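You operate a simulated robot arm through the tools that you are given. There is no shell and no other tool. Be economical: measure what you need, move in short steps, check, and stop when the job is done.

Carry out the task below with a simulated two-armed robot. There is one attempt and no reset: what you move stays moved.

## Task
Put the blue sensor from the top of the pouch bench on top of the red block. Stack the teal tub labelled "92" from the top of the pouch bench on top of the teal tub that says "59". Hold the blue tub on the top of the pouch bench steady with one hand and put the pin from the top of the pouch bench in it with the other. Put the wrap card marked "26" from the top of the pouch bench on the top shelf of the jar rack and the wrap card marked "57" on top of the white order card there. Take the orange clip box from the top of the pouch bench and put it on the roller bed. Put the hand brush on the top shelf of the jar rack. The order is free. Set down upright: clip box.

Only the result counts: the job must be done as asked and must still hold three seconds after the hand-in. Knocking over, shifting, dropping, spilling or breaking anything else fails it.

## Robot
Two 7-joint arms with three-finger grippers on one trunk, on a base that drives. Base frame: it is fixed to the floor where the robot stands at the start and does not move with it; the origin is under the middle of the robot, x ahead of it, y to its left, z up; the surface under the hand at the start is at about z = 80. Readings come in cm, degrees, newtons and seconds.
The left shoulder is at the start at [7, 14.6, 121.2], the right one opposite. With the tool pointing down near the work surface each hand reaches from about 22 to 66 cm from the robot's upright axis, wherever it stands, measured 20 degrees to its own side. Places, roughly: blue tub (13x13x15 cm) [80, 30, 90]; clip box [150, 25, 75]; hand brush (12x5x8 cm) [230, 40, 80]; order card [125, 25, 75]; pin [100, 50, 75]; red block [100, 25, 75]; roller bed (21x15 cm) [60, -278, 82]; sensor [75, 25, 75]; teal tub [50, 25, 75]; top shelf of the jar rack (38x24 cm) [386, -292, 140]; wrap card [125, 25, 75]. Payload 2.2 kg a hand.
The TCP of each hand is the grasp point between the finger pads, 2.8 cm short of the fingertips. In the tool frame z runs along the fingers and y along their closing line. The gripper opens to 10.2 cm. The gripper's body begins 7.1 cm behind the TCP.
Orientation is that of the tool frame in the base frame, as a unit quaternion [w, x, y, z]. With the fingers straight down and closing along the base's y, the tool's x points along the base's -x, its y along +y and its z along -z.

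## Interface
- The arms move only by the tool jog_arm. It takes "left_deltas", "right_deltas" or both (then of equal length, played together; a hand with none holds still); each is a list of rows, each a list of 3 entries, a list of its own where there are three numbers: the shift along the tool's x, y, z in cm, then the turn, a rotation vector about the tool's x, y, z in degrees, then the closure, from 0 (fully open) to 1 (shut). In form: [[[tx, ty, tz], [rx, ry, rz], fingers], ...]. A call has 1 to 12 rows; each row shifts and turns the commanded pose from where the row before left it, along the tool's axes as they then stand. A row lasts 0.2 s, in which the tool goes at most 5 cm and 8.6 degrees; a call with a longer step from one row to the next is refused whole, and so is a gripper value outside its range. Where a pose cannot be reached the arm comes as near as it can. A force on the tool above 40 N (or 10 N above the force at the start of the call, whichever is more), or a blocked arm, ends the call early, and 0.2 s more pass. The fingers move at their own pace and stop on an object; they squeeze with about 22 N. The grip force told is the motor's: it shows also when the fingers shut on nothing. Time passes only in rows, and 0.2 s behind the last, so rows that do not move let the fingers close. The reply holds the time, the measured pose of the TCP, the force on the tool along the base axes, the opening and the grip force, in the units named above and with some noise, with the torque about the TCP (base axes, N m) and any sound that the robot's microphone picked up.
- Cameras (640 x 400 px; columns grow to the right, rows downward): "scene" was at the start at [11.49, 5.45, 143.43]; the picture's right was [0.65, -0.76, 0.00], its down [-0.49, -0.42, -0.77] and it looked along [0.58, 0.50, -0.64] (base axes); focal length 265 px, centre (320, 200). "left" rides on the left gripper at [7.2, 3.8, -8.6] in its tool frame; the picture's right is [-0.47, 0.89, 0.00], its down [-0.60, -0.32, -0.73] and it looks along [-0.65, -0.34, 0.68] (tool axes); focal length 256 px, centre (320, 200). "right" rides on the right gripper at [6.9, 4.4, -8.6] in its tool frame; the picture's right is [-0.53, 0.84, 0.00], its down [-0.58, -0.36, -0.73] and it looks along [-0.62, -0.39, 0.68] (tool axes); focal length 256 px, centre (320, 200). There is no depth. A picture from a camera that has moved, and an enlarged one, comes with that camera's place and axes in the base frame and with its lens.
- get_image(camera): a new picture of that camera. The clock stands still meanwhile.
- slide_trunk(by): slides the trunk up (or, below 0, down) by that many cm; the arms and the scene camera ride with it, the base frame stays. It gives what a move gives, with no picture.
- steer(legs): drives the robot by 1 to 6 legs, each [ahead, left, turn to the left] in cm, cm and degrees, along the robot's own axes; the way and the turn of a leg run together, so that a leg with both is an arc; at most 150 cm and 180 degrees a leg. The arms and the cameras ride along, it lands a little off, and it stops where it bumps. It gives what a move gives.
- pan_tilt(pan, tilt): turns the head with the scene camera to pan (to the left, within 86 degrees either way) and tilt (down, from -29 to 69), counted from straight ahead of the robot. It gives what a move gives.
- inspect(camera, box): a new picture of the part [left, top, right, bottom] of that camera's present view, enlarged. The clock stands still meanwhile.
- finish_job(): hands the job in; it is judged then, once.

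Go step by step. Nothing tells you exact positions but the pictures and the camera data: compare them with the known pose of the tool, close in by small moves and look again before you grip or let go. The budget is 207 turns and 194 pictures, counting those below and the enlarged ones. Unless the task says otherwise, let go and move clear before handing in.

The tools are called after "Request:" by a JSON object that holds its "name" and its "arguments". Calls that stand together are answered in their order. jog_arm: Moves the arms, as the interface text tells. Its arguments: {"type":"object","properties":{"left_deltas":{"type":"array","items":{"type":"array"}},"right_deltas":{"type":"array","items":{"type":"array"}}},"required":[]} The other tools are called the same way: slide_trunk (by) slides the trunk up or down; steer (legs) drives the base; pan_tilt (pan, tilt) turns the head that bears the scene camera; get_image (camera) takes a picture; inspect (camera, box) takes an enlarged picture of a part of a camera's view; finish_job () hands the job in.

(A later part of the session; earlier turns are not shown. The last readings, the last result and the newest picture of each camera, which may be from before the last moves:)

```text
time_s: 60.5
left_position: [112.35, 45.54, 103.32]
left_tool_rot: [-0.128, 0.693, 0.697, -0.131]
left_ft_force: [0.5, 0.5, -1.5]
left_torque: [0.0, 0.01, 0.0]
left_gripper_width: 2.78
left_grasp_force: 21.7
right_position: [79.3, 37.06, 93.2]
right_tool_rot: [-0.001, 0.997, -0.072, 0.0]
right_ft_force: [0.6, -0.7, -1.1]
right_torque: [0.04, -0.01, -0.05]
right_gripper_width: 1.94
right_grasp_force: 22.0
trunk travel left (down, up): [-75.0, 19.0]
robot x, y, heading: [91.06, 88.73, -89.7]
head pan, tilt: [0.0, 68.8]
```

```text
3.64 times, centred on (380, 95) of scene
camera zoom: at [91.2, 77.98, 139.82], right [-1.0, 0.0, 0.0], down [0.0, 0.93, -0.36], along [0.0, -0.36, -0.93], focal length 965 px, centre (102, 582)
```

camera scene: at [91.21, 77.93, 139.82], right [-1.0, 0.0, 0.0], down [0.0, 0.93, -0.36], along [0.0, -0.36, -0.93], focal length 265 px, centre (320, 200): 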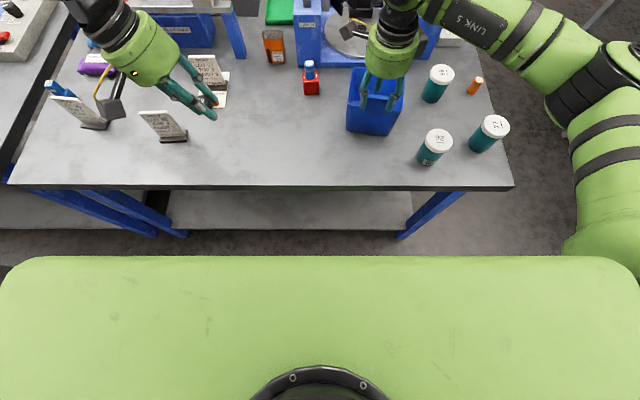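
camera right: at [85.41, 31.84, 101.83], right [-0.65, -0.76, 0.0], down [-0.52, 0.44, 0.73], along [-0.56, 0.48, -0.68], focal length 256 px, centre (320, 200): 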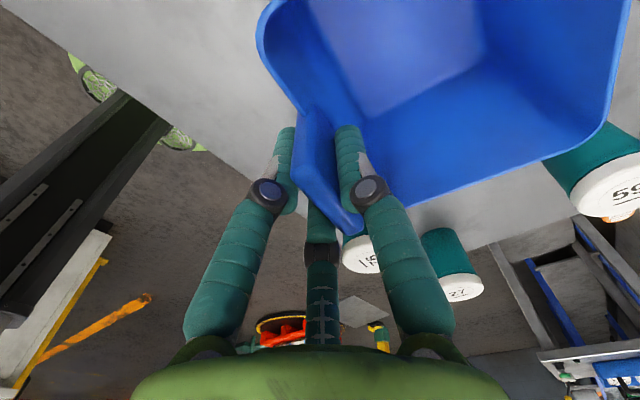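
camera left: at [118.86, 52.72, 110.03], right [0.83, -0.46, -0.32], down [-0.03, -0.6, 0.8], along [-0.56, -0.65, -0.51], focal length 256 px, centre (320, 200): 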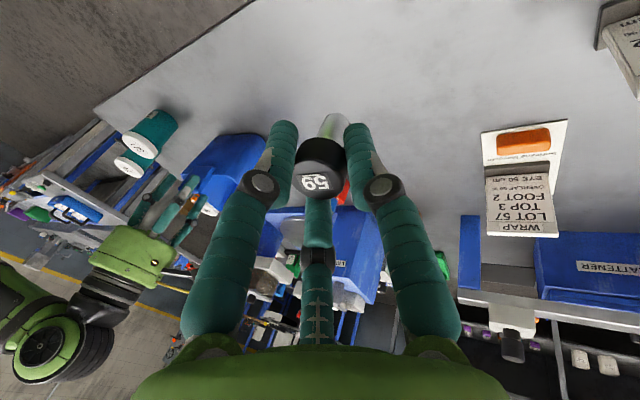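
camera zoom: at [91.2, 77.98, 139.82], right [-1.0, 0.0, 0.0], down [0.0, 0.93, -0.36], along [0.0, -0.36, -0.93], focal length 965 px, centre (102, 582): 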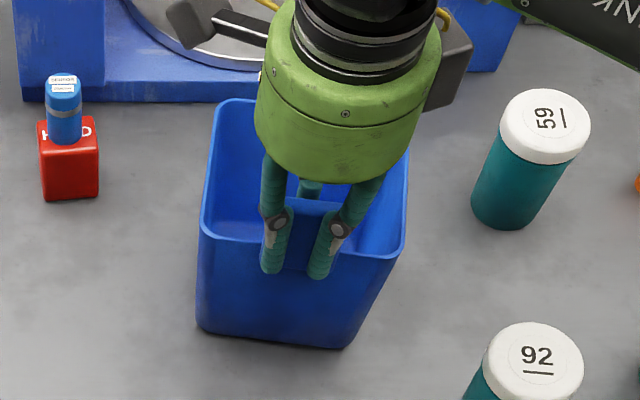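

The tab is gripped, but the right wrist camera hangs over the tub where the left hand must come in. I'll release, rise, and turn the right hand 180° so its camera is on the far side.

Request:
{"name": "jog_arm", "arguments": {"right_deltas": [[[0, 0, 0], [0, 0, 0], 0.75], [[0, 0, 0], [0, 0, 0], 0.5], [[0, 0, 0], [0, 0, 0], 0.5], [[0, 0, -4], [0, 0, 0], 0.5], [[0, 0, -4.5], [0, 0, 0], 0.5], [[0, 0, -4.5], [0, 0, 0], 0.5], [[0, 0, 0], [0, 0, -8.5], 0.5], [[0, 0, 0], [0, 0, -8.5], 0.5], [[0, 0, 0], [0, 0, -8.5], 0.5], [[0, 0, 0], [0, 0, -8.5], 0.5], [[0, 0, 0], [0, 0, -8.5], 0.5], [[0, 0, 0], [0, 0, -8.5], 0.5]]}}

Request:
{"name": "jog_arm", "arguments": {"right_deltas": [[[0, 0, 0], [0, 0, -8.5], 0.5], [[0, 0, 0], [0, 0, -8.5], 0.5], [[0, 0, 0], [0, 0, -8.5], 0.5], [[0, 0, 0], [0, 0, -8.5], 0.5], [[0, 0, 0], [0, 0, -8.5], 0.5], [[0, 0, 0], [0, 0, -8.5], 0.5], [[0, 0, 0], [0, 0, -8.5], 0.5], [[0, 0, 0], [0, 0, -8.5], 0.5], [[0, 0, 0], [0, 0, -8.5], 0.5], [[0, 0, 0], [0, 0, -8.5], 0.5], [[0, 0, 0], [0, 0, -8.5], 0.5], [[0, 0, 0], [0, 0, -8.5], 0.5]]}}

Request:
{"name": "jog_arm", "arguments": {"right_deltas": [[[0, 0, 0], [0, 0, -8.5], 0.5], [[0, 0, 0], [0, 0, -8.5], 0.5], [[0, 0, 0], [0, 0, -8.5], 0.5], [[0, 0, 0], [0, 0, -1.5], 0.5], [[0, 0, 0], [0, 0, 0], 0.5]]}}

Request:
{"name": "get_image", "arguments": {"camera": "right"}}

Request:
{"name": "get_image", "arguments": {"camera": "scene"}}

```text
time_s: 63.1
left_position: [112.32, 45.46, 103.27]
left_tool_rot: [-0.128, 0.694, 0.697, -0.13]
left_ft_force: [0.7, 0.0, -0.6]
left_torque: [-0.01, 0.0, -0.03]
left_gripper_width: 2.8
left_grasp_force: 21.5
right_position: [79.3, 37.03, 106.37]
right_tool_rot: [-0.001, 0.931, 0.365, 0.001]
right_ft_force: [-0.4, -0.5, -0.1]
right_torque: [0.0, 0.06, 0.0]
right_gripper_width: 5.1
right_grasp_force: 0.1
trunk travel left (down, up): [-75.0, 19.0]
robot x, y, heading: [91.14, 88.44, -89.7]
head pan, tilt: [0.0, 68.8]
```

```text
time_s: 65.7
left_position: [112.22, 45.54, 103.35]
left_tool_rot: [-0.129, 0.694, 0.697, -0.13]
left_ft_force: [0.3, -0.5, -0.5]
left_torque: [-0.01, -0.03, 0.01]
left_gripper_width: 2.75
left_grasp_force: 21.8
right_position: [79.18, 37.08, 106.04]
right_tool_rot: [0.0, 0.349, 0.937, 0.0]
right_ft_force: [-0.6, 0.6, -0.1]
right_torque: [-0.02, -0.01, 0.02]
right_gripper_width: 5.09
right_grasp_force: 0.1
right hand out of reach, approached as far as the arm can: row 12
trunk travel left (down, up): [-75.0, 19.0]
robot x, y, heading: [91.09, 88.85, -89.7]
head pan, tilt: [0.0, 68.8]
```

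```text
time_s: 66.9
left_position: [112.33, 45.43, 103.34]
left_tool_rot: [-0.129, 0.694, 0.696, -0.131]
left_ft_force: [-0.6, -0.4, -1.5]
left_torque: [0.05, -0.07, 0.0]
left_gripper_width: 2.75
left_grasp_force: 22.1
right_position: [79.1, 37.09, 106.19]
right_tool_rot: [0.0, 0.338, 0.941, 0.001]
right_ft_force: [-0.8, 0.2, 0.3]
right_torque: [-0.02, 0.01, 0.04]
right_gripper_width: 5.09
right_grasp_force: 0.1
right hand out of reach, approached as far as the arm can: row 1, 2, 3
trunk travel left (down, up): [-75.0, 19.0]
robot x, y, heading: [91.24, 88.96, -89.8]
head pan, tilt: [0.0, 68.8]
```

```text
123 pictures are left
camera right: at [76.58, 44.94, 114.85], right [0.95, 0.31, 0.0], down [0.21, -0.65, 0.73], along [0.23, -0.69, -0.68], focal length 256 px, centre (320, 200)
```

right: 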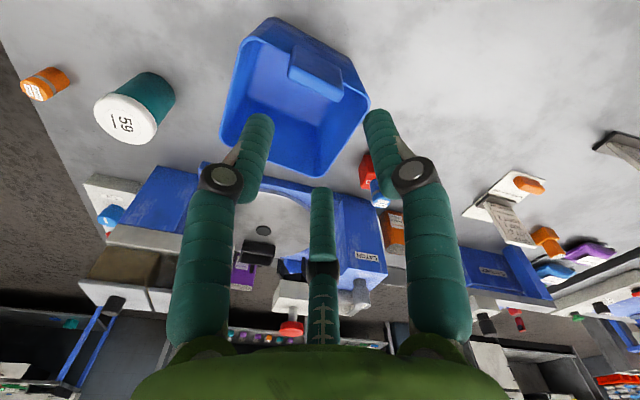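

```text
122 pictures are left
camera scene: at [91.21, 78.0, 139.83], right [-1.0, 0.0, 0.0], down [0.0, 0.93, -0.36], along [0.0, -0.36, -0.93], focal length 265 px, centre (320, 200)
```

scene: 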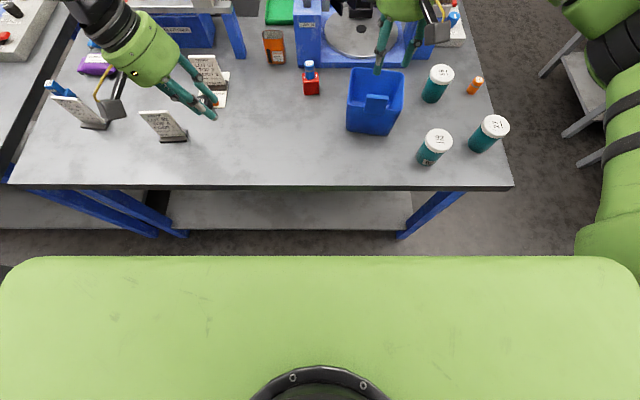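

The wrist joint limit stops that turn. Instead I'll hold the tub by its −x wall, closing along x with the camera toward the robot, which leaves the +x side free.

Request:
{"name": "jog_arm", "arguments": {"right_deltas": [[[0, 0, 0], [0, 0, 8.5], 0.5], [[0, 0, 0], [0, 0, 8.5], 0.5], [[0, 0, 0], [0, 0, 8.5], 0.5], [[0, 0, 0], [0, 0, 8.5], 0.5], [[0, 0, 0], [0, 0, 8.5], 0.5], [[0, 0, 0], [0, 0, 8.5], 0.5], [[0, 0, 0], [0, 0, 8.5], 0.5], [[-2.85, -2.6, 0], [0, 0, 0], 0.5], [[-2.85, -2.6, 0], [0, 0, 0], 0.5], [[0, 0, 4], [0, 0, 0], 0.5], [[0, 0, 2.5], [0, 0, 0], 0.5], [[0, 0, 0], [0, 0, 0], 0.5]]}}

Request:
{"name": "get_image", "arguments": {"camera": "right"}}

Request:
{"name": "inspect", "arguments": {"camera": "scene", "box": [330, 40, 460, 170]}}

```text
time_s: 69.5
left_position: [112.35, 45.37, 103.36]
left_tool_rot: [-0.13, 0.694, 0.697, -0.129]
left_ft_force: [0.7, -0.3, -0.1]
left_torque: [-0.01, -0.02, -0.04]
left_gripper_width: 2.73
left_grasp_force: 22.4
right_position: [73.05, 32.41, 99.86]
right_tool_rot: [0.0, 0.761, 0.649, 0.0]
right_ft_force: [-0.1, 0.8, 0.4]
right_torque: [0.02, -0.02, 0.02]
right_gripper_width: 5.1
right_grasp_force: 0.1
trunk travel left (down, up): [-75.0, 19.0]
robot x, y, heading: [91.25, 88.57, -90.0]
head pan, tilt: [0.0, 68.8]
```

```text
121 pictures are left
camera right: at [78.53, 38.61, 108.49], right [0.75, -0.66, 0.0], down [-0.45, -0.51, 0.73], along [-0.48, -0.55, -0.68], focal length 256 px, centre (320, 200)
```

right: 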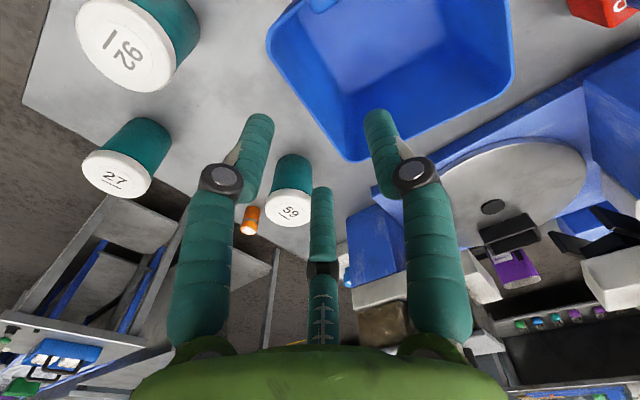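

```text
3.08 times, centred on (395, 105) of scene
camera zoom: at [91.22, 78.02, 139.83], right [-1.0, 0.0, 0.0], down [0.0, 0.93, -0.36], along [0.0, -0.36, -0.93], focal length 817 px, centre (89, 492)
```

zoom: 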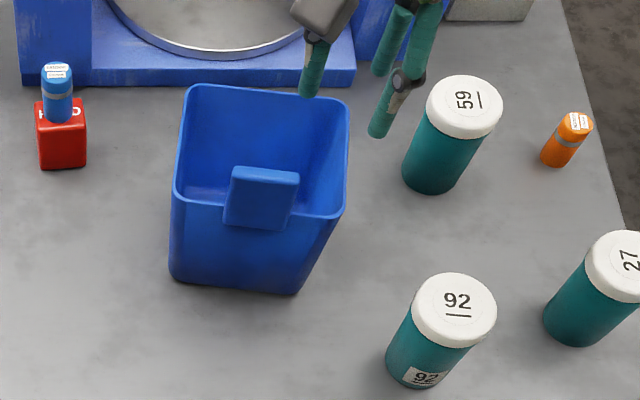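

Request:
{"name": "jog_arm", "arguments": {"right_deltas": [[[0, -0.4, 4], [0, 0, 0], 0.5], [[0, 0, 4], [0, 0, 0], 0.5], [[0, 0, 1.5], [0, 0, 0], 0.5], [[0, 0, 0], [0, 0, 0], 0.65], [[0, 0, 0], [0, 0, 0], 0.8], [[0, 0, 0], [0, 0, 0], 0.9], [[0, 0, 0], [0, 0, 0], 1], [[0, 0, 0], [0, 0, 0], 1]]}}

Request:
{"name": "get_image", "arguments": {"camera": "right"}}

Request:
{"name": "get_image", "arguments": {"camera": "scene"}}

```text
time_s: 71.3
left_position: [112.28, 45.73, 103.34]
left_tool_rot: [-0.128, 0.693, 0.698, -0.13]
left_ft_force: [-0.3, -0.3, -0.9]
left_torque: [-0.01, 0.05, -0.03]
left_gripper_width: 2.74
left_grasp_force: 22.1
right_position: [72.79, 32.45, 90.31]
right_tool_rot: [0.002, 0.76, 0.65, 0.0]
right_ft_force: [3.4, 1.0, 6.2]
right_torque: [-0.33, -1.11, 0.36]
right_gripper_width: 0.86
right_grasp_force: 21.8
trunk travel left (down, up): [-75.0, 19.0]
robot x, y, heading: [91.04, 88.72, -89.6]
head pan, tilt: [0.0, 68.8]
```

```text
119 pictures are left
camera right: at [78.09, 38.73, 98.93], right [0.75, -0.66, 0.0], down [-0.45, -0.51, 0.73], along [-0.48, -0.55, -0.68], focal length 256 px, centre (320, 200)
```

right: 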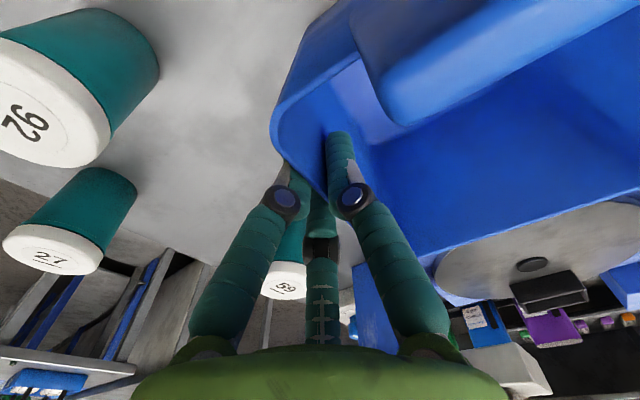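

```text
118 pictures are left
camera scene: at [91.27, 78.15, 139.85], right [-1.0, 0.0, 0.0], down [0.0, 0.93, -0.36], along [0.0, -0.36, -0.93], focal length 265 px, centre (320, 200)
```

scene: 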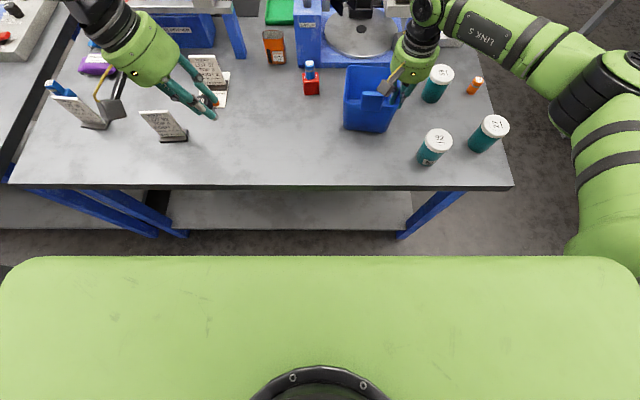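

The tub wall is held. I'll carry the pin over the tub with the left hand, staying high, and add some lean.

Request:
{"name": "jog_arm", "arguments": {"left_deltas": [[[-2.14, -3.76, 1.31], [0, 0, 0], 1], [[-2.14, -3.76, 1.31], [0, 0, 0], 1], [[-2.14, -3.76, 1.31], [0, 0, 0], 1], [[-2.14, -3.76, 1.31], [0, 0, 0], 1], [[-2.14, -3.76, 1.31], [0, 0, 0], 1], [[-2.14, -3.76, 1.31], [0, 0, 0], 1], [[-2.14, -3.0, 1.05], [4.5, 0, 0], 1], [[-2.14, 0, 0], [4.5, 0, 0], 1], [[0, 0, 0], [0, 0, 0], 1]]}}

Request:
{"name": "get_image", "arguments": {"camera": "scene"}}

Request:
{"name": "get_image", "arguments": {"camera": "left"}}

Request:
{"name": "get_image", "arguments": {"camera": "right"}}

```text
time_s: 73.3
left_position: [97.0, 37.5, 106.45]
left_tool_rot: [-0.182, 0.681, 0.684, -0.186]
left_ft_force: [0.7, 0.5, -1.2]
left_torque: [-0.02, -0.01, 0.01]
left_gripper_width: 2.74
left_grasp_force: 22.1
left hand out of reach, approached as far as the arm can: row 4, 5, 6, 7, 8
right_position: [72.59, 32.55, 90.25]
right_tool_rot: [0.002, 0.761, 0.649, -0.001]
right_ft_force: [-1.5, 1.7, 8.9]
right_torque: [-0.19, -0.99, 0.19]
right_gripper_width: 0.88
right_grasp_force: 21.6
trunk travel left (down, up): [-75.0, 19.0]
robot x, y, heading: [91.09, 88.49, -89.6]
head pan, tilt: [0.0, 68.8]
```

```text
117 pictures are left
camera scene: at [91.17, 78.2, 139.84], right [-1.0, 0.0, 0.0], down [0.0, 0.93, -0.36], along [0.0, -0.36, -0.93], focal length 265 px, centre (320, 200)
```

scene: 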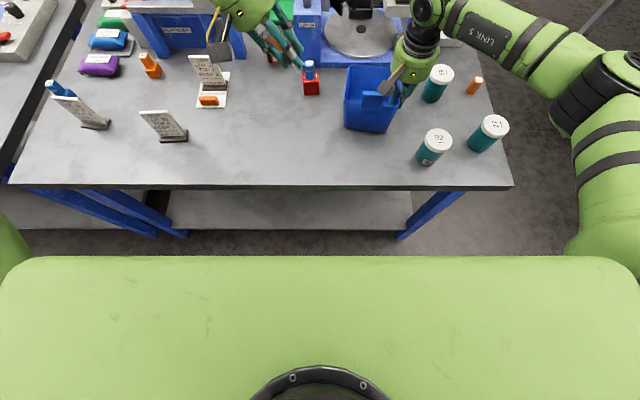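

```text
116 pictures are left
camera left: at [104.51, 44.73, 112.12], right [0.77, -0.46, -0.44], down [0.1, -0.6, 0.79], along [-0.63, -0.65, -0.42], focal length 256 px, centre (320, 200)
```

left: 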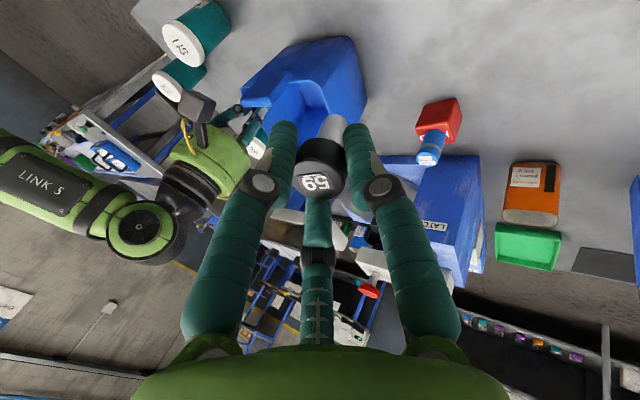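

```text
115 pictures are left
camera right: at [77.94, 38.77, 98.87], right [0.75, -0.66, 0.0], down [-0.45, -0.51, 0.73], along [-0.48, -0.55, -0.68], focal length 256 px, centre (320, 200)
```

right: 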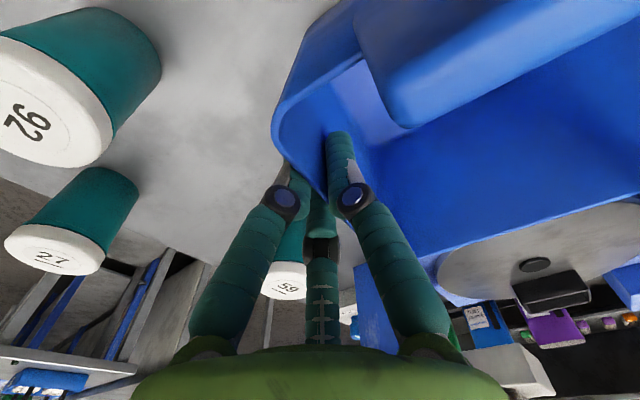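

The left arm can't cross far enough from here. I'll release the tub, raise the right hand, shift the base 16 cm to the right, then re-hold.

Request:
{"name": "jog_arm", "arguments": {"right_deltas": [[[0, 0, 0], [0, 0, 0], 0.8], [[0, 0, 0], [0, 0, 0], 0.5], [[0, 0, 0], [0, 0, 0], 0.5], [[0, 0, -4], [0, 0, 0], 0.5], [[0, 0, -4.5], [0, 0, 0], 0.5], [[0, 0, -4.5], [0, 0, 0], 0.5]]}}

Request:
{"name": "steer", "arguments": {"legs": [[0, -16, 0]]}}

Request:
{"name": "get_image", "arguments": {"camera": "scene"}}

Request:
{"name": "get_image", "arguments": {"camera": "right"}}

```text
time_s: 74.7
left_position: [97.0, 37.32, 106.65]
left_tool_rot: [-0.183, 0.68, 0.685, -0.187]
left_ft_force: [-0.4, -0.3, -0.6]
left_torque: [-0.01, -0.02, -0.01]
left_gripper_width: 2.72
left_grasp_force: 21.7
right_position: [72.39, 32.14, 103.03]
right_tool_rot: [0.0, 0.76, 0.65, 0.0]
right_ft_force: [-0.4, -0.2, 0.3]
right_torque: [-0.04, 0.04, 0.01]
right_gripper_width: 5.1
right_grasp_force: 0.0
trunk travel left (down, up): [-75.0, 19.0]
robot x, y, heading: [90.86, 88.84, -90.0]
head pan, tilt: [0.0, 68.8]
```

```text
time_s: 76.1
left_position: [81.56, 37.18, 106.46]
left_tool_rot: [-0.183, 0.682, 0.683, -0.186]
left_ft_force: [0.2, 0.0, -1.4]
left_torque: [0.01, 0.0, -0.02]
left_gripper_width: 2.74
left_grasp_force: 21.9
right_position: [57.02, 32.17, 103.01]
right_tool_rot: [-0.001, 0.762, 0.648, -0.001]
right_ft_force: [1.4, 0.7, -0.3]
right_torque: [-0.02, -0.01, -0.01]
right_gripper_width: 5.09
right_grasp_force: 0.0
trunk travel left (down, up): [-75.0, 19.0]
robot x, y, heading: [75.68, 88.98, -90.0]
head pan, tilt: [0.0, 68.8]
```

```text
114 pictures are left
camera scene: at [76.03, 77.97, 139.83], right [-1.0, 0.0, 0.0], down [0.0, 0.93, -0.36], along [0.0, -0.36, -0.93], focal length 265 px, centre (320, 200)
```

scene: 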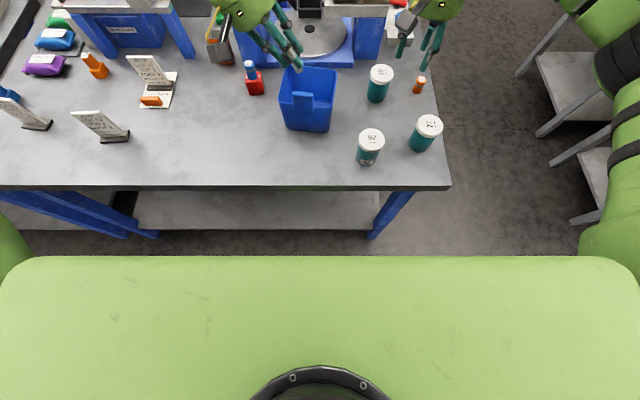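

```text
113 pictures are left
camera right: at [62.4, 38.42, 111.61], right [0.75, -0.66, 0.0], down [-0.45, -0.51, 0.73], along [-0.49, -0.55, -0.68], focal length 256 px, centre (320, 200)
```

right: 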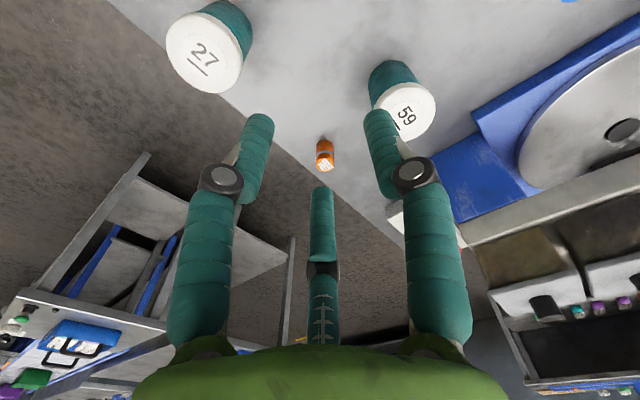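

Request:
{"name": "jog_arm", "arguments": {"left_deltas": [[[-3.7, 0.7, -0.43], [0, 0, 0], 1], [[-3.7, 0.7, -0.43], [0, 0, 0], 1], [[-3.7, 0.7, -0.43], [0, 0, 0], 1], [[0, 0, 0], [0, 0, 0], 1]]}}

Request:
{"name": "jog_arm", "arguments": {"right_deltas": [[[0.69, 3.84, 0], [0, 0, 0], 0.5], [[0.69, 3.84, 0], [0, 0, 0], 0.5], [[0.69, 3.84, 0], [0, 0, 0], 0.5], [[0.69, 3.84, 0], [0, 0, 0], 0.5], [[0, 0, 3], [0, 0, 0], 0.5], [[0, 0, 0], [0, 0, 0], 0.5]]}}

Request:
{"name": "get_image", "arguments": {"camera": "right"}}

Request:
{"name": "get_image", "arguments": {"camera": "scene"}}

```text
time_s: 77.1
left_position: [87.83, 32.08, 107.99]
left_tool_rot: [-0.183, 0.682, 0.684, -0.185]
left_ft_force: [-0.3, 0.4, -0.1]
left_torque: [0.01, 0.0, -0.01]
left_gripper_width: 2.74
left_grasp_force: 21.8
left hand out of reach, approached as far as the arm can: row 1, 2, 3
right_position: [56.79, 32.16, 102.86]
right_tool_rot: [0.0, 0.761, 0.648, 0.0]
right_ft_force: [0.0, 0.1, 0.8]
right_torque: [0.0, 0.0, -0.02]
right_gripper_width: 5.11
right_grasp_force: 0.0
trunk travel left (down, up): [-75.0, 19.0]
robot x, y, heading: [75.98, 88.92, -89.9]
head pan, tilt: [0.0, 68.8]
```

```text
time_s: 78.5
left_position: [87.78, 32.06, 107.97]
left_tool_rot: [-0.183, 0.682, 0.683, -0.186]
left_ft_force: [-0.3, 0.3, -1.6]
left_torque: [0.01, 0.01, -0.03]
left_gripper_width: 2.73
left_grasp_force: 21.8
right_position: [72.16, 32.64, 99.95]
right_tool_rot: [0.0, 0.762, 0.648, 0.0]
right_ft_force: [0.5, 0.7, 0.5]
right_torque: [-0.01, -0.01, -0.01]
right_gripper_width: 5.1
right_grasp_force: 0.1
trunk travel left (down, up): [-75.0, 19.0]
robot x, y, heading: [75.86, 88.77, -90.1]
head pan, tilt: [0.0, 68.8]
```

```text
112 pictures are left
camera right: at [77.61, 38.96, 108.48], right [0.75, -0.66, 0.0], down [-0.45, -0.51, 0.73], along [-0.48, -0.55, -0.68], focal length 256 px, centre (320, 200)
```

right: 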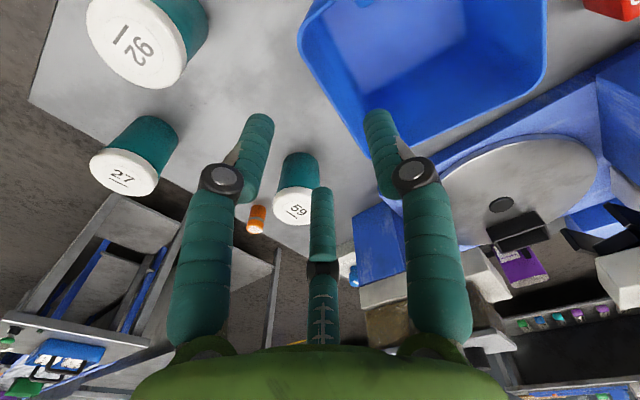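

```text
111 pictures are left
camera scene: at [75.72, 77.99, 139.83], right [-1.0, 0.0, 0.0], down [0.0, 0.93, -0.36], along [0.0, -0.36, -0.93], focal length 265 px, centre (320, 200)
```

scene: 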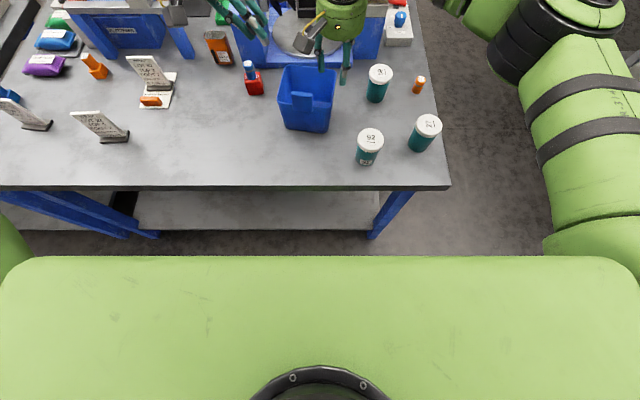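

Left reach is short by a few centimetres, so I'll bring the base 6 cm closer.

Request:
{"name": "steer", "arguments": {"legs": [[6, 0, 0]]}}

Request:
{"name": "jog_arm", "arguments": {"right_deltas": [[[3, 0, 0], [0, 0, 0], 0.5], [[3, 0, 0], [0, 0, 0], 0.5], [[0, 0, 0], [0, 0, 0], 0.5]], "left_deltas": [[[0, -2, 1.2], [0, 0, 0], 1], [[0, 0, 0], [0, 0, 0], 1], [[0, 0, 0], [0, 0, 0], 1]]}}

Request:
{"name": "get_image", "arguments": {"camera": "right"}}

Request:
{"name": "get_image", "arguments": {"camera": "left"}}

```text
time_s: 79.5
left_position: [87.82, 26.61, 108.35]
left_tool_rot: [-0.181, 0.683, 0.683, -0.188]
left_ft_force: [-0.1, -0.4, -0.9]
left_torque: [-0.02, -0.03, -0.02]
left_gripper_width: 2.74
left_grasp_force: 22.0
right_position: [72.25, 27.11, 100.18]
right_tool_rot: [0.001, 0.761, 0.649, -0.001]
right_ft_force: [-0.3, 0.7, -0.7]
right_torque: [0.0, 0.02, -0.01]
right_gripper_width: 5.1
right_grasp_force: 0.0
trunk travel left (down, up): [-75.0, 19.0]
robot x, y, heading: [75.49, 82.76, -90.1]
head pan, tilt: [0.0, 68.8]
```

```text
time_s: 80.2
left_position: [86.12, 26.95, 108.05]
left_tool_rot: [-0.183, 0.682, 0.683, -0.187]
left_ft_force: [0.7, 0.4, -0.6]
left_torque: [0.02, 0.0, -0.03]
left_gripper_width: 2.72
left_grasp_force: 21.9
left hand out of reach, approached as far as the arm can: row 1
right_position: [72.97, 32.39, 99.77]
right_tool_rot: [-0.001, 0.761, 0.649, 0.001]
right_ft_force: [-0.7, -0.2, -0.8]
right_torque: [0.04, -0.04, 0.02]
right_gripper_width: 5.1
right_grasp_force: 0.1
trunk travel left (down, up): [-75.0, 19.0]
robot x, y, heading: [75.55, 82.9, -90.0]
head pan, tilt: [0.0, 68.8]
```

```text
110 pictures are left
camera right: at [78.41, 38.61, 108.46], right [0.75, -0.66, 0.0], down [-0.45, -0.51, 0.73], along [-0.48, -0.55, -0.68], focal length 256 px, centre (320, 200)
```

right: 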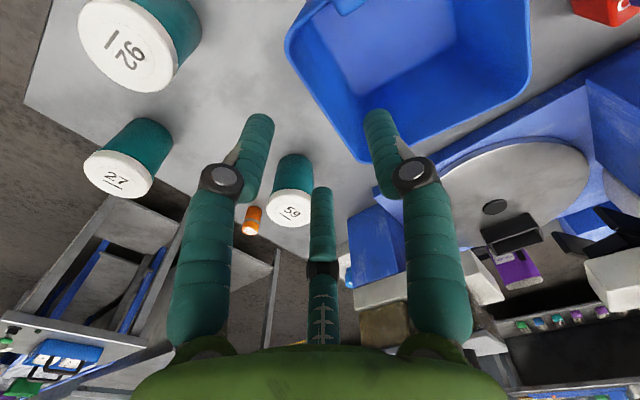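

```text
109 pictures are left
camera left: at [93.66, 34.2, 113.65], right [0.77, -0.46, -0.44], down [0.1, -0.6, 0.79], along [-0.63, -0.65, -0.42], focal length 256 px, centre (320, 200)
```

left: 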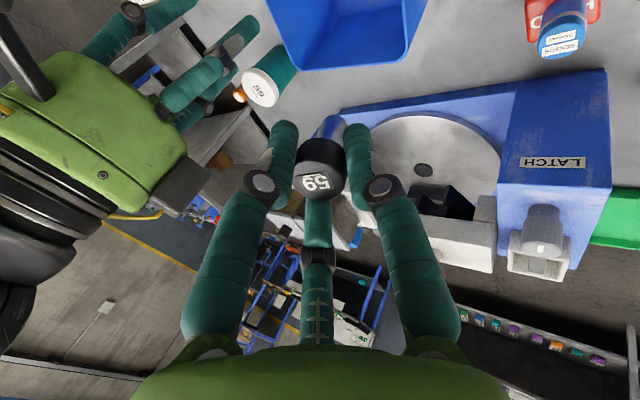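

Request:
{"name": "jog_arm", "arguments": {"right_deltas": [[[0, -0.25, 4], [0, 0, 0], 0.5], [[0, 0, 4], [0, 0, 0], 0.5], [[0, 0, 1.3], [0, 0, 0], 0.5], [[0, 0, 0], [0, 0, 0], 0.65], [[0, 0, 0], [0, 0, 0], 0.8], [[0, 0, 0], [0, 0, 0], 0.9], [[0, 0, 0], [0, 0, 0], 1], [[0, 0, 0], [0, 0, 0], 1]]}}

Request:
{"name": "get_image", "arguments": {"camera": "right"}}

Request:
{"name": "get_image", "arguments": {"camera": "left"}}

Request:
{"name": "get_image", "arguments": {"camera": "scene"}}

```text
time_s: 82.0
left_position: [86.05, 27.22, 108.19]
left_tool_rot: [-0.182, 0.682, 0.683, -0.187]
left_ft_force: [0.0, 0.3, -0.4]
left_torque: [0.0, -0.01, -0.02]
left_gripper_width: 2.73
left_grasp_force: 22.6
right_position: [73.07, 32.73, 90.47]
right_tool_rot: [0.001, 0.76, 0.65, 0.001]
right_ft_force: [2.2, -0.6, 5.7]
right_torque: [-0.31, -1.02, 0.16]
right_gripper_width: 0.85
right_grasp_force: 22.2
trunk travel left (down, up): [-75.0, 19.0]
robot x, y, heading: [76.01, 82.45, -90.2]
head pan, tilt: [0.0, 68.8]
```

```text
108 pictures are left
camera right: at [78.39, 38.98, 99.25], right [0.75, -0.66, 0.0], down [-0.45, -0.51, 0.73], along [-0.48, -0.55, -0.68], focal length 256 px, centre (320, 200)
```

right: 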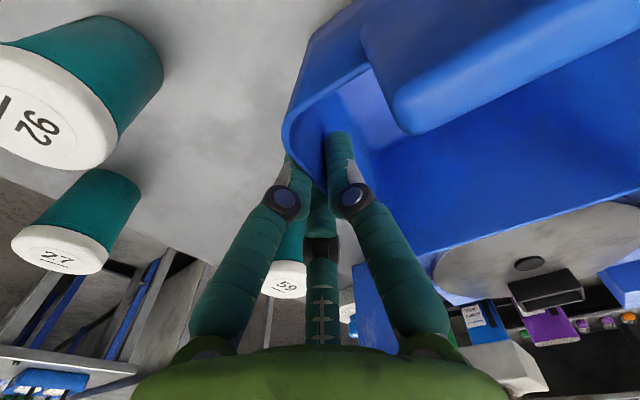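

```text
107 pictures are left
camera left: at [93.63, 34.48, 113.8], right [0.77, -0.46, -0.44], down [0.1, -0.6, 0.8], along [-0.63, -0.65, -0.41], focal length 256 px, centre (320, 200)
```

left: 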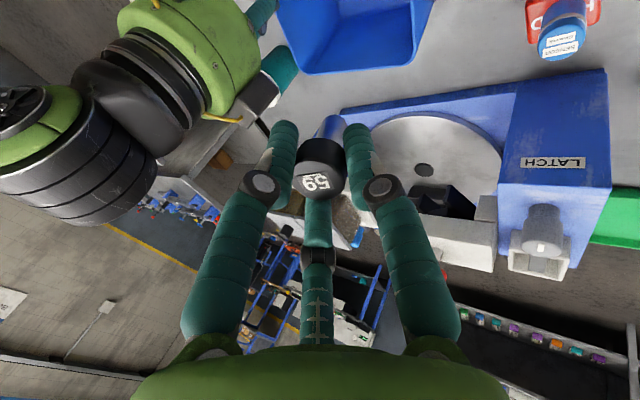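

```text
106 pictures are left
camera scene: at [75.77, 72.11, 139.84], right [-1.0, 0.0, 0.0], down [0.0, 0.93, -0.36], along [0.0, -0.36, -0.93], focal length 265 px, centre (320, 200)
```

scene: 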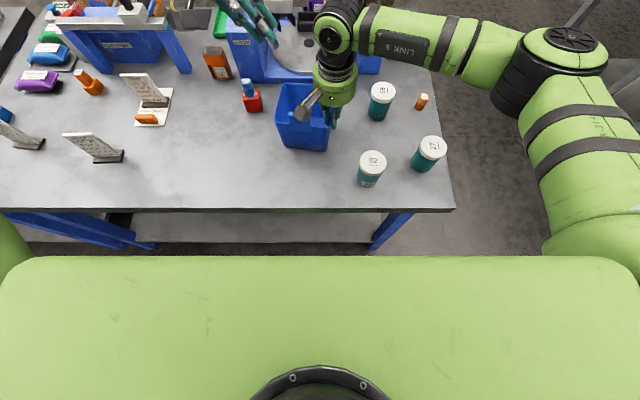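

Request:
{"name": "jog_arm", "arguments": {"left_deltas": [[[1.15, -0.2, 3.0], [0, 0, 0], 1], [[1.15, -0.2, 3.0], [0, 0, 0], 1], [[0, 0, 0], [0, 0, 0], 1]]}}

Request:
{"name": "get_image", "arguments": {"camera": "left"}}

Request:
{"name": "inspect", "arguments": {"camera": "scene", "box": [230, 30, 380, 160]}}

```text
time_s: 82.8
left_position: [83.33, 30.56, 103.58]
left_tool_rot: [-0.182, 0.681, 0.684, -0.188]
left_ft_force: [-1.3, 0.2, -1.3]
left_torque: [0.02, 0.02, 0.0]
left_gripper_width: 2.73
left_grasp_force: 22.1
left hand out of reach, approached as far as the arm can: row 1, 2
right_position: [73.07, 32.73, 90.5]
right_tool_rot: [0.001, 0.761, 0.649, 0.001]
right_ft_force: [2.7, 0.3, 5.8]
right_torque: [-0.4, -1.12, 0.13]
right_gripper_width: 0.87
right_grasp_force: 22.0
trunk travel left (down, up): [-75.0, 19.0]
robot x, y, heading: [75.56, 82.44, -90.2]
head pan, tilt: [0.0, 68.8]
```

```text
105 pictures are left
camera left: at [90.95, 37.8, 109.11], right [0.77, -0.46, -0.44], down [0.1, -0.6, 0.8], along [-0.63, -0.65, -0.41], focal length 256 px, centre (320, 200)
```

left: 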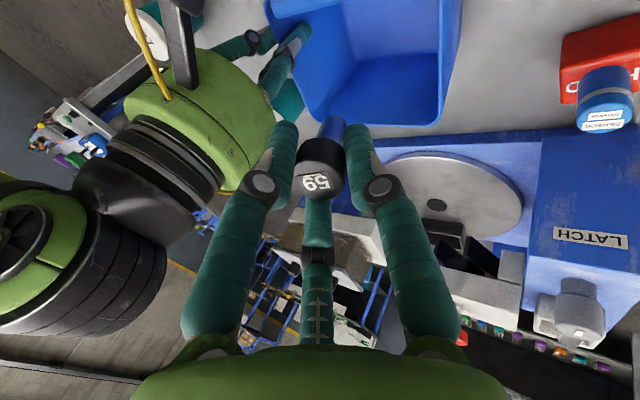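

```text
3.08 times, centred on (305, 95) of scene
camera zoom: at [75.79, 72.13, 139.84], right [-1.0, 0.0, 0.0], down [0.0, 0.93, -0.36], along [0.0, -0.36, -0.93], focal length 817 px, centre (366, 523)
```

zoom: 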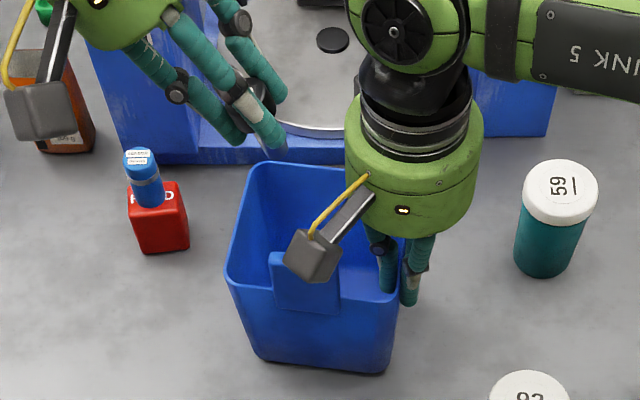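

Request:
{"name": "jog_arm", "arguments": {"left_deltas": [[[-0.5, 1.5, 3.7], [0, 0, 0], 1], [[-0.5, 1.5, 3.7], [0, 0, 0], 1], [[0, 0, 0], [0, 0, 0], 1]]}}

Request:
{"name": "get_image", "arguments": {"camera": "left"}}

Request:
{"name": "inspect", "arguments": {"camera": "scene", "box": [230, 30, 380, 160]}}

```text
time_s: 83.7
left_position: [85.04, 32.41, 97.86]
left_tool_rot: [-0.181, 0.681, 0.684, -0.188]
left_ft_force: [1.1, -0.1, -0.9]
left_torque: [0.03, -0.03, -0.01]
left_gripper_width: 2.73
left_grasp_force: 22.0
left hand out of reach, approached as far as the arm can: row 1, 2
right_position: [72.95, 32.64, 90.5]
right_tool_rot: [0.001, 0.761, 0.649, 0.001]
right_ft_force: [1.3, 0.2, 6.4]
right_torque: [-0.29, -1.07, 0.1]
right_gripper_width: 0.88
right_grasp_force: 21.5
trunk travel left (down, up): [-75.0, 19.0]
robot x, y, heading: [75.66, 82.59, -90.1]
head pan, tilt: [0.0, 68.8]
```

```text
103 pictures are left
camera left: at [92.52, 39.67, 103.39], right [0.77, -0.46, -0.44], down [0.1, -0.6, 0.8], along [-0.63, -0.65, -0.41], focal length 256 px, centre (320, 200)
```

left: 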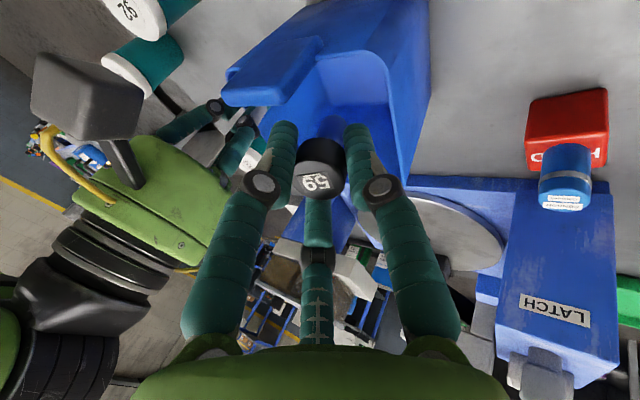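

```text
3.08 times, centred on (305, 95) of scene
camera zoom: at [75.75, 72.13, 139.84], right [-1.0, 0.0, 0.0], down [0.0, 0.93, -0.36], along [0.0, -0.36, -0.93], focal length 817 px, centre (366, 523)
```

zoom: 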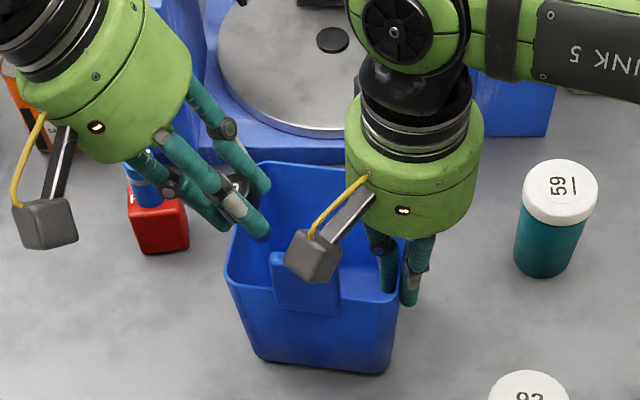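

Request:
{"name": "jog_arm", "arguments": {"left_deltas": [[[0, -0.5, -1.5], [0, 0, 0], 1], [[0, 0, 0], [-5, 0, 0], 1], [[0, 0, 0], [-5, 0, 0], 1], [[-0.5, -2.8, 1.07], [0, 0, 0], 1], [[0, 0, 0], [0, 0, 0], 1]]}}

Request:
{"name": "inspect", "arguments": {"camera": "scene", "box": [230, 30, 380, 160]}}

```text
time_s: 84.8
left_position: [84.38, 33.57, 100.32]
left_tool_rot: [-0.122, 0.694, 0.697, -0.128]
left_ft_force: [-0.2, -1.1, -0.3]
left_torque: [-0.03, 0.01, 0.01]
left_gripper_width: 2.73
left_grasp_force: 22.1
left hand out of reach, approached as far as the arm can: row 3, 4
right_position: [73.01, 32.69, 90.65]
right_tool_rot: [0.0, 0.761, 0.649, 0.001]
right_ft_force: [0.6, 0.4, 6.9]
right_torque: [-0.11, -0.99, 0.08]
right_gripper_width: 0.87
right_grasp_force: 21.7
trunk travel left (down, up): [-75.0, 19.0]
robot x, y, heading: [75.68, 82.88, -90.1]
head pan, tilt: [0.0, 68.8]
```

```text
3.08 times, centred on (305, 95) of scene
camera zoom: at [75.74, 72.15, 139.84], right [-1.0, 0.0, 0.0], down [0.0, 0.93, -0.36], along [0.0, -0.36, -0.93], focal length 817 px, centre (366, 523)
```

zoom: 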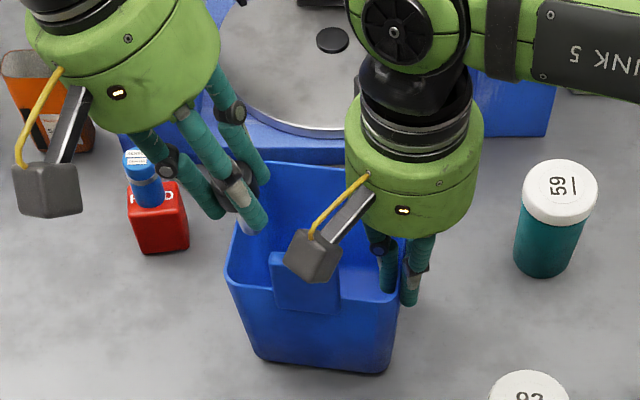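

The left arm seems stuck in an awkward elbow posture. I'll back it off, straighten the lean and stretch it out forward-left, so the arm can re-settle.

Request:
{"name": "jog_arm", "arguments": {"left_deltas": [[[0, 0.5, -4], [0, 0, 0], 1], [[0, 0.5, -4], [0, 0, 0], 1], [[0, 2, 0], [-7, 0, 0], 1], [[0, 2, 0], [-7, 0, 0], 1], [[0, 2, 0], [-6, 0, 0], 1], [[-4, 1.5, 0], [0, 0, 0], 1], [[-4, 1.5, 0], [0, 0, 0], 1], [[-2, 1, 0], [0, 0, 0], 1], [[0, 0, 0], [0, 0, 0], 1]]}}

Request:
{"name": "get_image", "arguments": {"camera": "scene"}}

```text
time_s: 86.8
left_position: [99.25, 25.7, 106.47]
left_tool_rot: [0.002, 0.706, 0.709, -0.004]
left_ft_force: [0.7, 0.2, -1.2]
left_torque: [0.0, 0.01, -0.01]
left_gripper_width: 2.74
left_grasp_force: 22.0
left hand out of reach, approached as far as the arm can: row 7, 8
right_position: [72.86, 32.77, 90.43]
right_tool_rot: [0.001, 0.761, 0.649, 0.0]
right_ft_force: [-1.1, -0.4, 8.4]
right_torque: [-0.18, -0.95, 0.06]
right_gripper_width: 0.86
right_grasp_force: 22.2
trunk travel left (down, up): [-75.0, 19.0]
robot x, y, heading: [75.56, 82.56, -90.1]
head pan, tilt: [0.0, 68.8]
```

```text
100 pictures are left
camera scene: at [75.69, 72.15, 139.84], right [-1.0, 0.0, 0.0], down [0.0, 0.93, -0.36], along [0.0, -0.36, -0.93], focal length 265 px, centre (320, 200)
```

scene: 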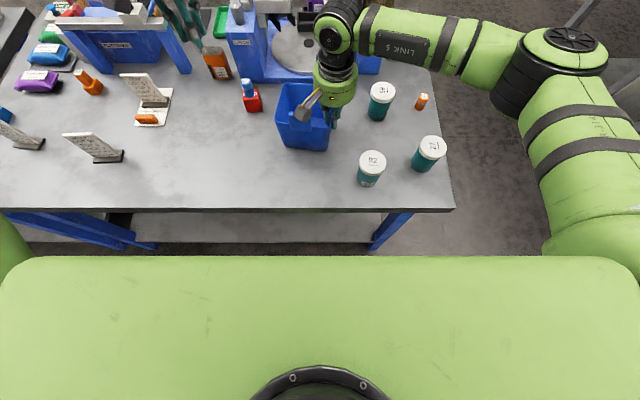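

Request:
{"name": "jog_arm", "arguments": {"left_deltas": [[[0, 0, 0], [7.5, 0, 0], 1], [[0, 0, 0], [7.5, 0, 0], 1], [[0.6, -4.1, 1.4], [0, 0, 0], 1], [[0.6, -4.1, 1.4], [0, 0, 0], 1], [[0.6, -4.1, 1.4], [0, 0, 0], 1], [[0, 0, 0], [0, 0, 0], 1]]}}

Request:
{"name": "get_image", "arguments": {"camera": "left"}}

```text
time_s: 88.2
left_position: [87.81, 29.67, 106.13]
left_tool_rot: [-0.091, 0.699, 0.702, -0.098]
left_ft_force: [0.1, 0.5, -0.3]
left_torque: [0.01, -0.02, 0.01]
left_gripper_width: 2.71
left_grasp_force: 21.9
left hand out of reach, approached as far as the arm can: row 4, 5
right_position: [72.85, 32.89, 90.55]
right_tool_rot: [0.001, 0.761, 0.649, 0.001]
right_ft_force: [-1.5, 0.5, 8.6]
right_torque: [-0.23, -0.93, -0.02]
right_gripper_width: 0.88
right_grasp_force: 22.5
trunk travel left (down, up): [-75.0, 19.0]
robot x, y, heading: [75.75, 82.33, -89.9]
head pan, tilt: [0.0, 68.8]
```

```text
99 pictures are left
camera left: at [93.64, 37.0, 113.44], right [0.86, -0.46, -0.23], down [-0.11, -0.6, 0.79], along [-0.5, -0.65, -0.56], focal length 256 px, centre (320, 200)
```

left: 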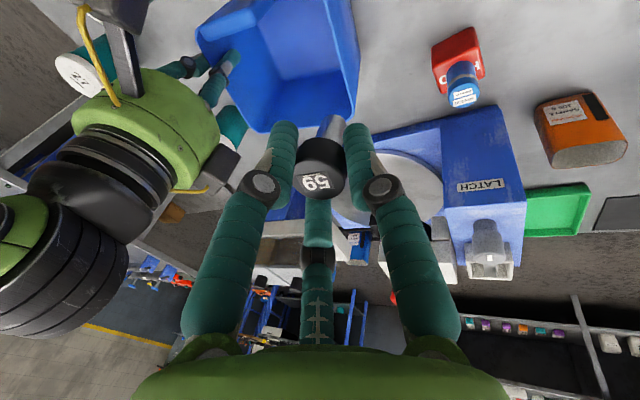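

The left hand won't go closer than ~12 cm to the robot's midline. I'll release the tub, raise, and shift the base 10 cm further right.

Request:
{"name": "jog_arm", "arguments": {"right_deltas": [[[0, 0, 0], [0, 0, 0], 0.8], [[0, 0, 0], [0, 0, 0], 0.5], [[0, 0, 0], [0, 0, 0], 0.5], [[0, 0, -4], [0, 0, 0], 0.5], [[0, 0, -4.5], [0, 0, 0], 0.5], [[0, 0, -1.5], [0, 0, 0], 0.5]], "left_deltas": [[[0, 0, 0], [0, 0, 0], 1], [[0, 3, -1], [0, 0, 0], 1], [[0, 3, -1], [0, 0, 0], 1], [[0, 3, -1], [0, 0, 0], 1], [[0, 0, 0], [0, 0, 0], 1], [[0, 0, 0], [0, 0, 0], 1]]}}

Request:
{"name": "steer", "arguments": {"legs": [[0, -10, 0]]}}

Request:
{"name": "jog_arm", "arguments": {"right_deltas": [[[0.4, 3.2, 0], [0, 0, 0], 0.5], [[0.5, 3.2, 0], [0, 0, 0], 0.5], [[0.5, 3.2, 0], [0, 0, 0], 0.5], [[0, 0, 0], [0, 0, 0], 0.5]]}}

Request:
{"name": "get_image", "arguments": {"camera": "right"}}

Request:
{"name": "get_image", "arguments": {"camera": "scene"}}

```text
time_s: 89.7
left_position: [97.44, 29.56, 106.56]
left_tool_rot: [-0.092, 0.7, 0.702, -0.095]
left_ft_force: [0.1, 0.6, -1.1]
left_torque: [0.01, 0.02, -0.02]
left_gripper_width: 2.69
left_grasp_force: 22.3
right_position: [73.24, 32.61, 100.7]
right_tool_rot: [-0.001, 0.761, 0.649, 0.001]
right_ft_force: [-1.1, -0.1, 0.5]
right_torque: [0.04, -0.02, -0.01]
right_gripper_width: 5.1
right_grasp_force: 0.1
trunk travel left (down, up): [-75.0, 19.0]
robot x, y, heading: [75.7, 82.65, -89.8]
head pan, tilt: [0.0, 68.8]
```

```text
time_s: 90.8
left_position: [87.97, 29.62, 106.48]
left_tool_rot: [-0.093, 0.699, 0.703, -0.096]
left_ft_force: [0.8, 0.4, -0.3]
left_torque: [0.01, 0.01, -0.01]
left_gripper_width: 2.75
left_grasp_force: 21.3
right_position: [63.54, 32.44, 100.6]
right_tool_rot: [0.0, 0.76, 0.65, 0.0]
right_ft_force: [-0.1, 0.3, -0.4]
right_torque: [0.0, 0.04, -0.01]
right_gripper_width: 5.12
right_grasp_force: 0.1
trunk travel left (down, up): [-75.0, 19.0]
robot x, y, heading: [66.31, 82.82, -90.0]
head pan, tilt: [0.0, 68.8]
```

```text
time_s: 91.8
left_position: [87.9, 29.67, 106.54]
left_tool_rot: [-0.092, 0.7, 0.702, -0.095]
left_ft_force: [0.4, 0.1, -0.6]
left_torque: [-0.04, -0.01, -0.01]
left_gripper_width: 2.72
left_grasp_force: 22.3
right_position: [73.25, 32.29, 100.57]
right_tool_rot: [0.0, 0.76, 0.649, 0.0]
right_ft_force: [-1.3, -0.7, -0.3]
right_torque: [-0.01, -0.01, -0.02]
right_gripper_width: 5.07
right_grasp_force: 0.0
trunk travel left (down, up): [-75.0, 19.0]
robot x, y, heading: [66.32, 82.33, -89.9]
head pan, tilt: [0.0, 68.8]
```

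```text
98 pictures are left
camera right: at [78.62, 38.54, 109.16], right [0.75, -0.66, 0.0], down [-0.45, -0.51, 0.73], along [-0.48, -0.55, -0.68], focal length 256 px, centre (320, 200)
```

right: 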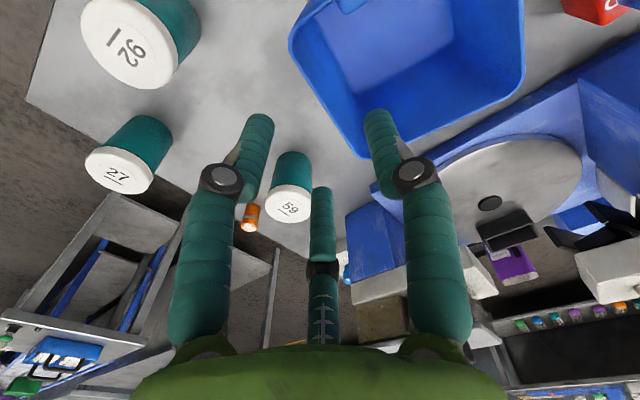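

```text
97 pictures are left
camera scene: at [66.06, 71.99, 139.83], right [-1.0, 0.0, 0.0], down [0.0, 0.93, -0.36], along [0.0, -0.36, -0.93], focal length 265 px, centre (320, 200)
```

scene: 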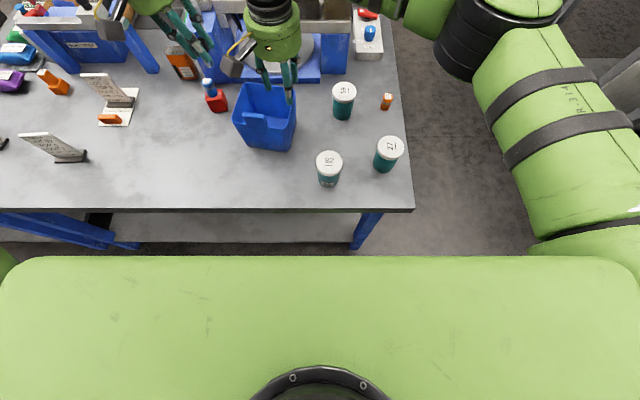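

Request:
{"name": "jog_arm", "arguments": {"left_deltas": [[[-0.8, -2.1, 1.85], [0, 0, 0], 1], [[-0.8, -2.1, 1.85], [0, 0, 0], 1], [[0, 0, 0], [0, 0, 0], 1]]}}

```text
time_s: 92.6
left_position: [82.93, 27.89, 104.14]
left_tool_rot: [-0.093, 0.699, 0.703, -0.096]
left_ft_force: [0.0, -0.5, -1.1]
left_torque: [-0.01, 0.01, 0.04]
left_gripper_width: 2.73
left_grasp_force: 21.9
right_position: [73.38, 32.35, 100.66]
right_tool_rot: [0.0, 0.76, 0.649, 0.0]
right_ft_force: [0.1, -0.1, 0.0]
right_torque: [0.01, 0.02, -0.02]
right_gripper_width: 5.08
right_grasp_force: 0.0
trunk travel left (down, up): [-75.0, 19.0]
robot x, y, heading: [65.59, 82.85, -89.9]
head pan, tilt: [0.0, 68.8]
```

It works now. I'll re-grip the tub wall with the right hand.

Request:
{"name": "jog_arm", "arguments": {"right_deltas": [[[0, -0.4, 4], [0, 0, 0], 0.5], [[0, 0, 4], [0, 0, 0], 0.5], [[0, 0, 2], [0, 0, 0], 0.5], [[0, 0, 0], [0, 0, 0], 0.65], [[0, 0, 0], [0, 0, 0], 0.8], [[0, 0, 0], [0, 0, 0], 0.9], [[0, 0, 0], [0, 0, 0], 1], [[0, 0, 0], [0, 0, 0], 1]]}}

Request:
{"name": "get_image", "arguments": {"camera": "left"}}

Request:
{"name": "inspect", "arguments": {"camera": "scene", "box": [180, 20, 330, 160]}}

```text
time_s: 94.4
left_position: [82.83, 27.85, 104.19]
left_tool_rot: [-0.092, 0.699, 0.703, -0.096]
left_ft_force: [0.1, -0.6, -1.1]
left_torque: [0.01, -0.04, 0.0]
left_gripper_width: 2.73
left_grasp_force: 22.2
right_position: [72.88, 32.27, 90.74]
right_tool_rot: [0.001, 0.76, 0.65, 0.0]
right_ft_force: [2.3, 0.1, 5.3]
right_torque: [-0.05, -0.95, -0.1]
right_gripper_width: 0.89
right_grasp_force: 22.7
trunk travel left (down, up): [-75.0, 19.0]
robot x, y, heading: [66.03, 82.69, -90.1]
head pan, tilt: [0.0, 68.8]
```

```text
96 pictures are left
camera left: at [88.72, 35.28, 111.54], right [0.86, -0.46, -0.23], down [-0.11, -0.6, 0.79], along [-0.5, -0.65, -0.57], focal length 256 px, centre (320, 200)
```

left: 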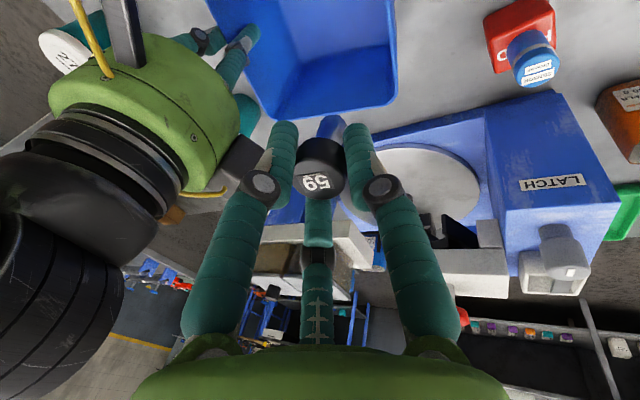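

```text
2.86 times, centred on (255, 90) of scene
camera zoom: at [66.08, 72.07, 139.84], right [-1.0, 0.0, 0.0], down [0.0, 0.93, -0.36], along [0.0, -0.36, -0.93], focal length 758 px, centre (506, 514)
```

zoom: 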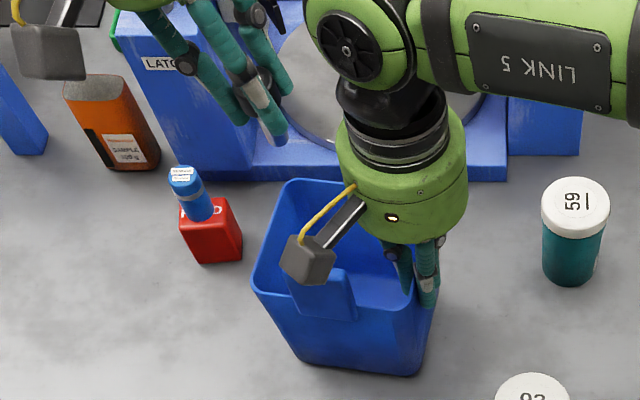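

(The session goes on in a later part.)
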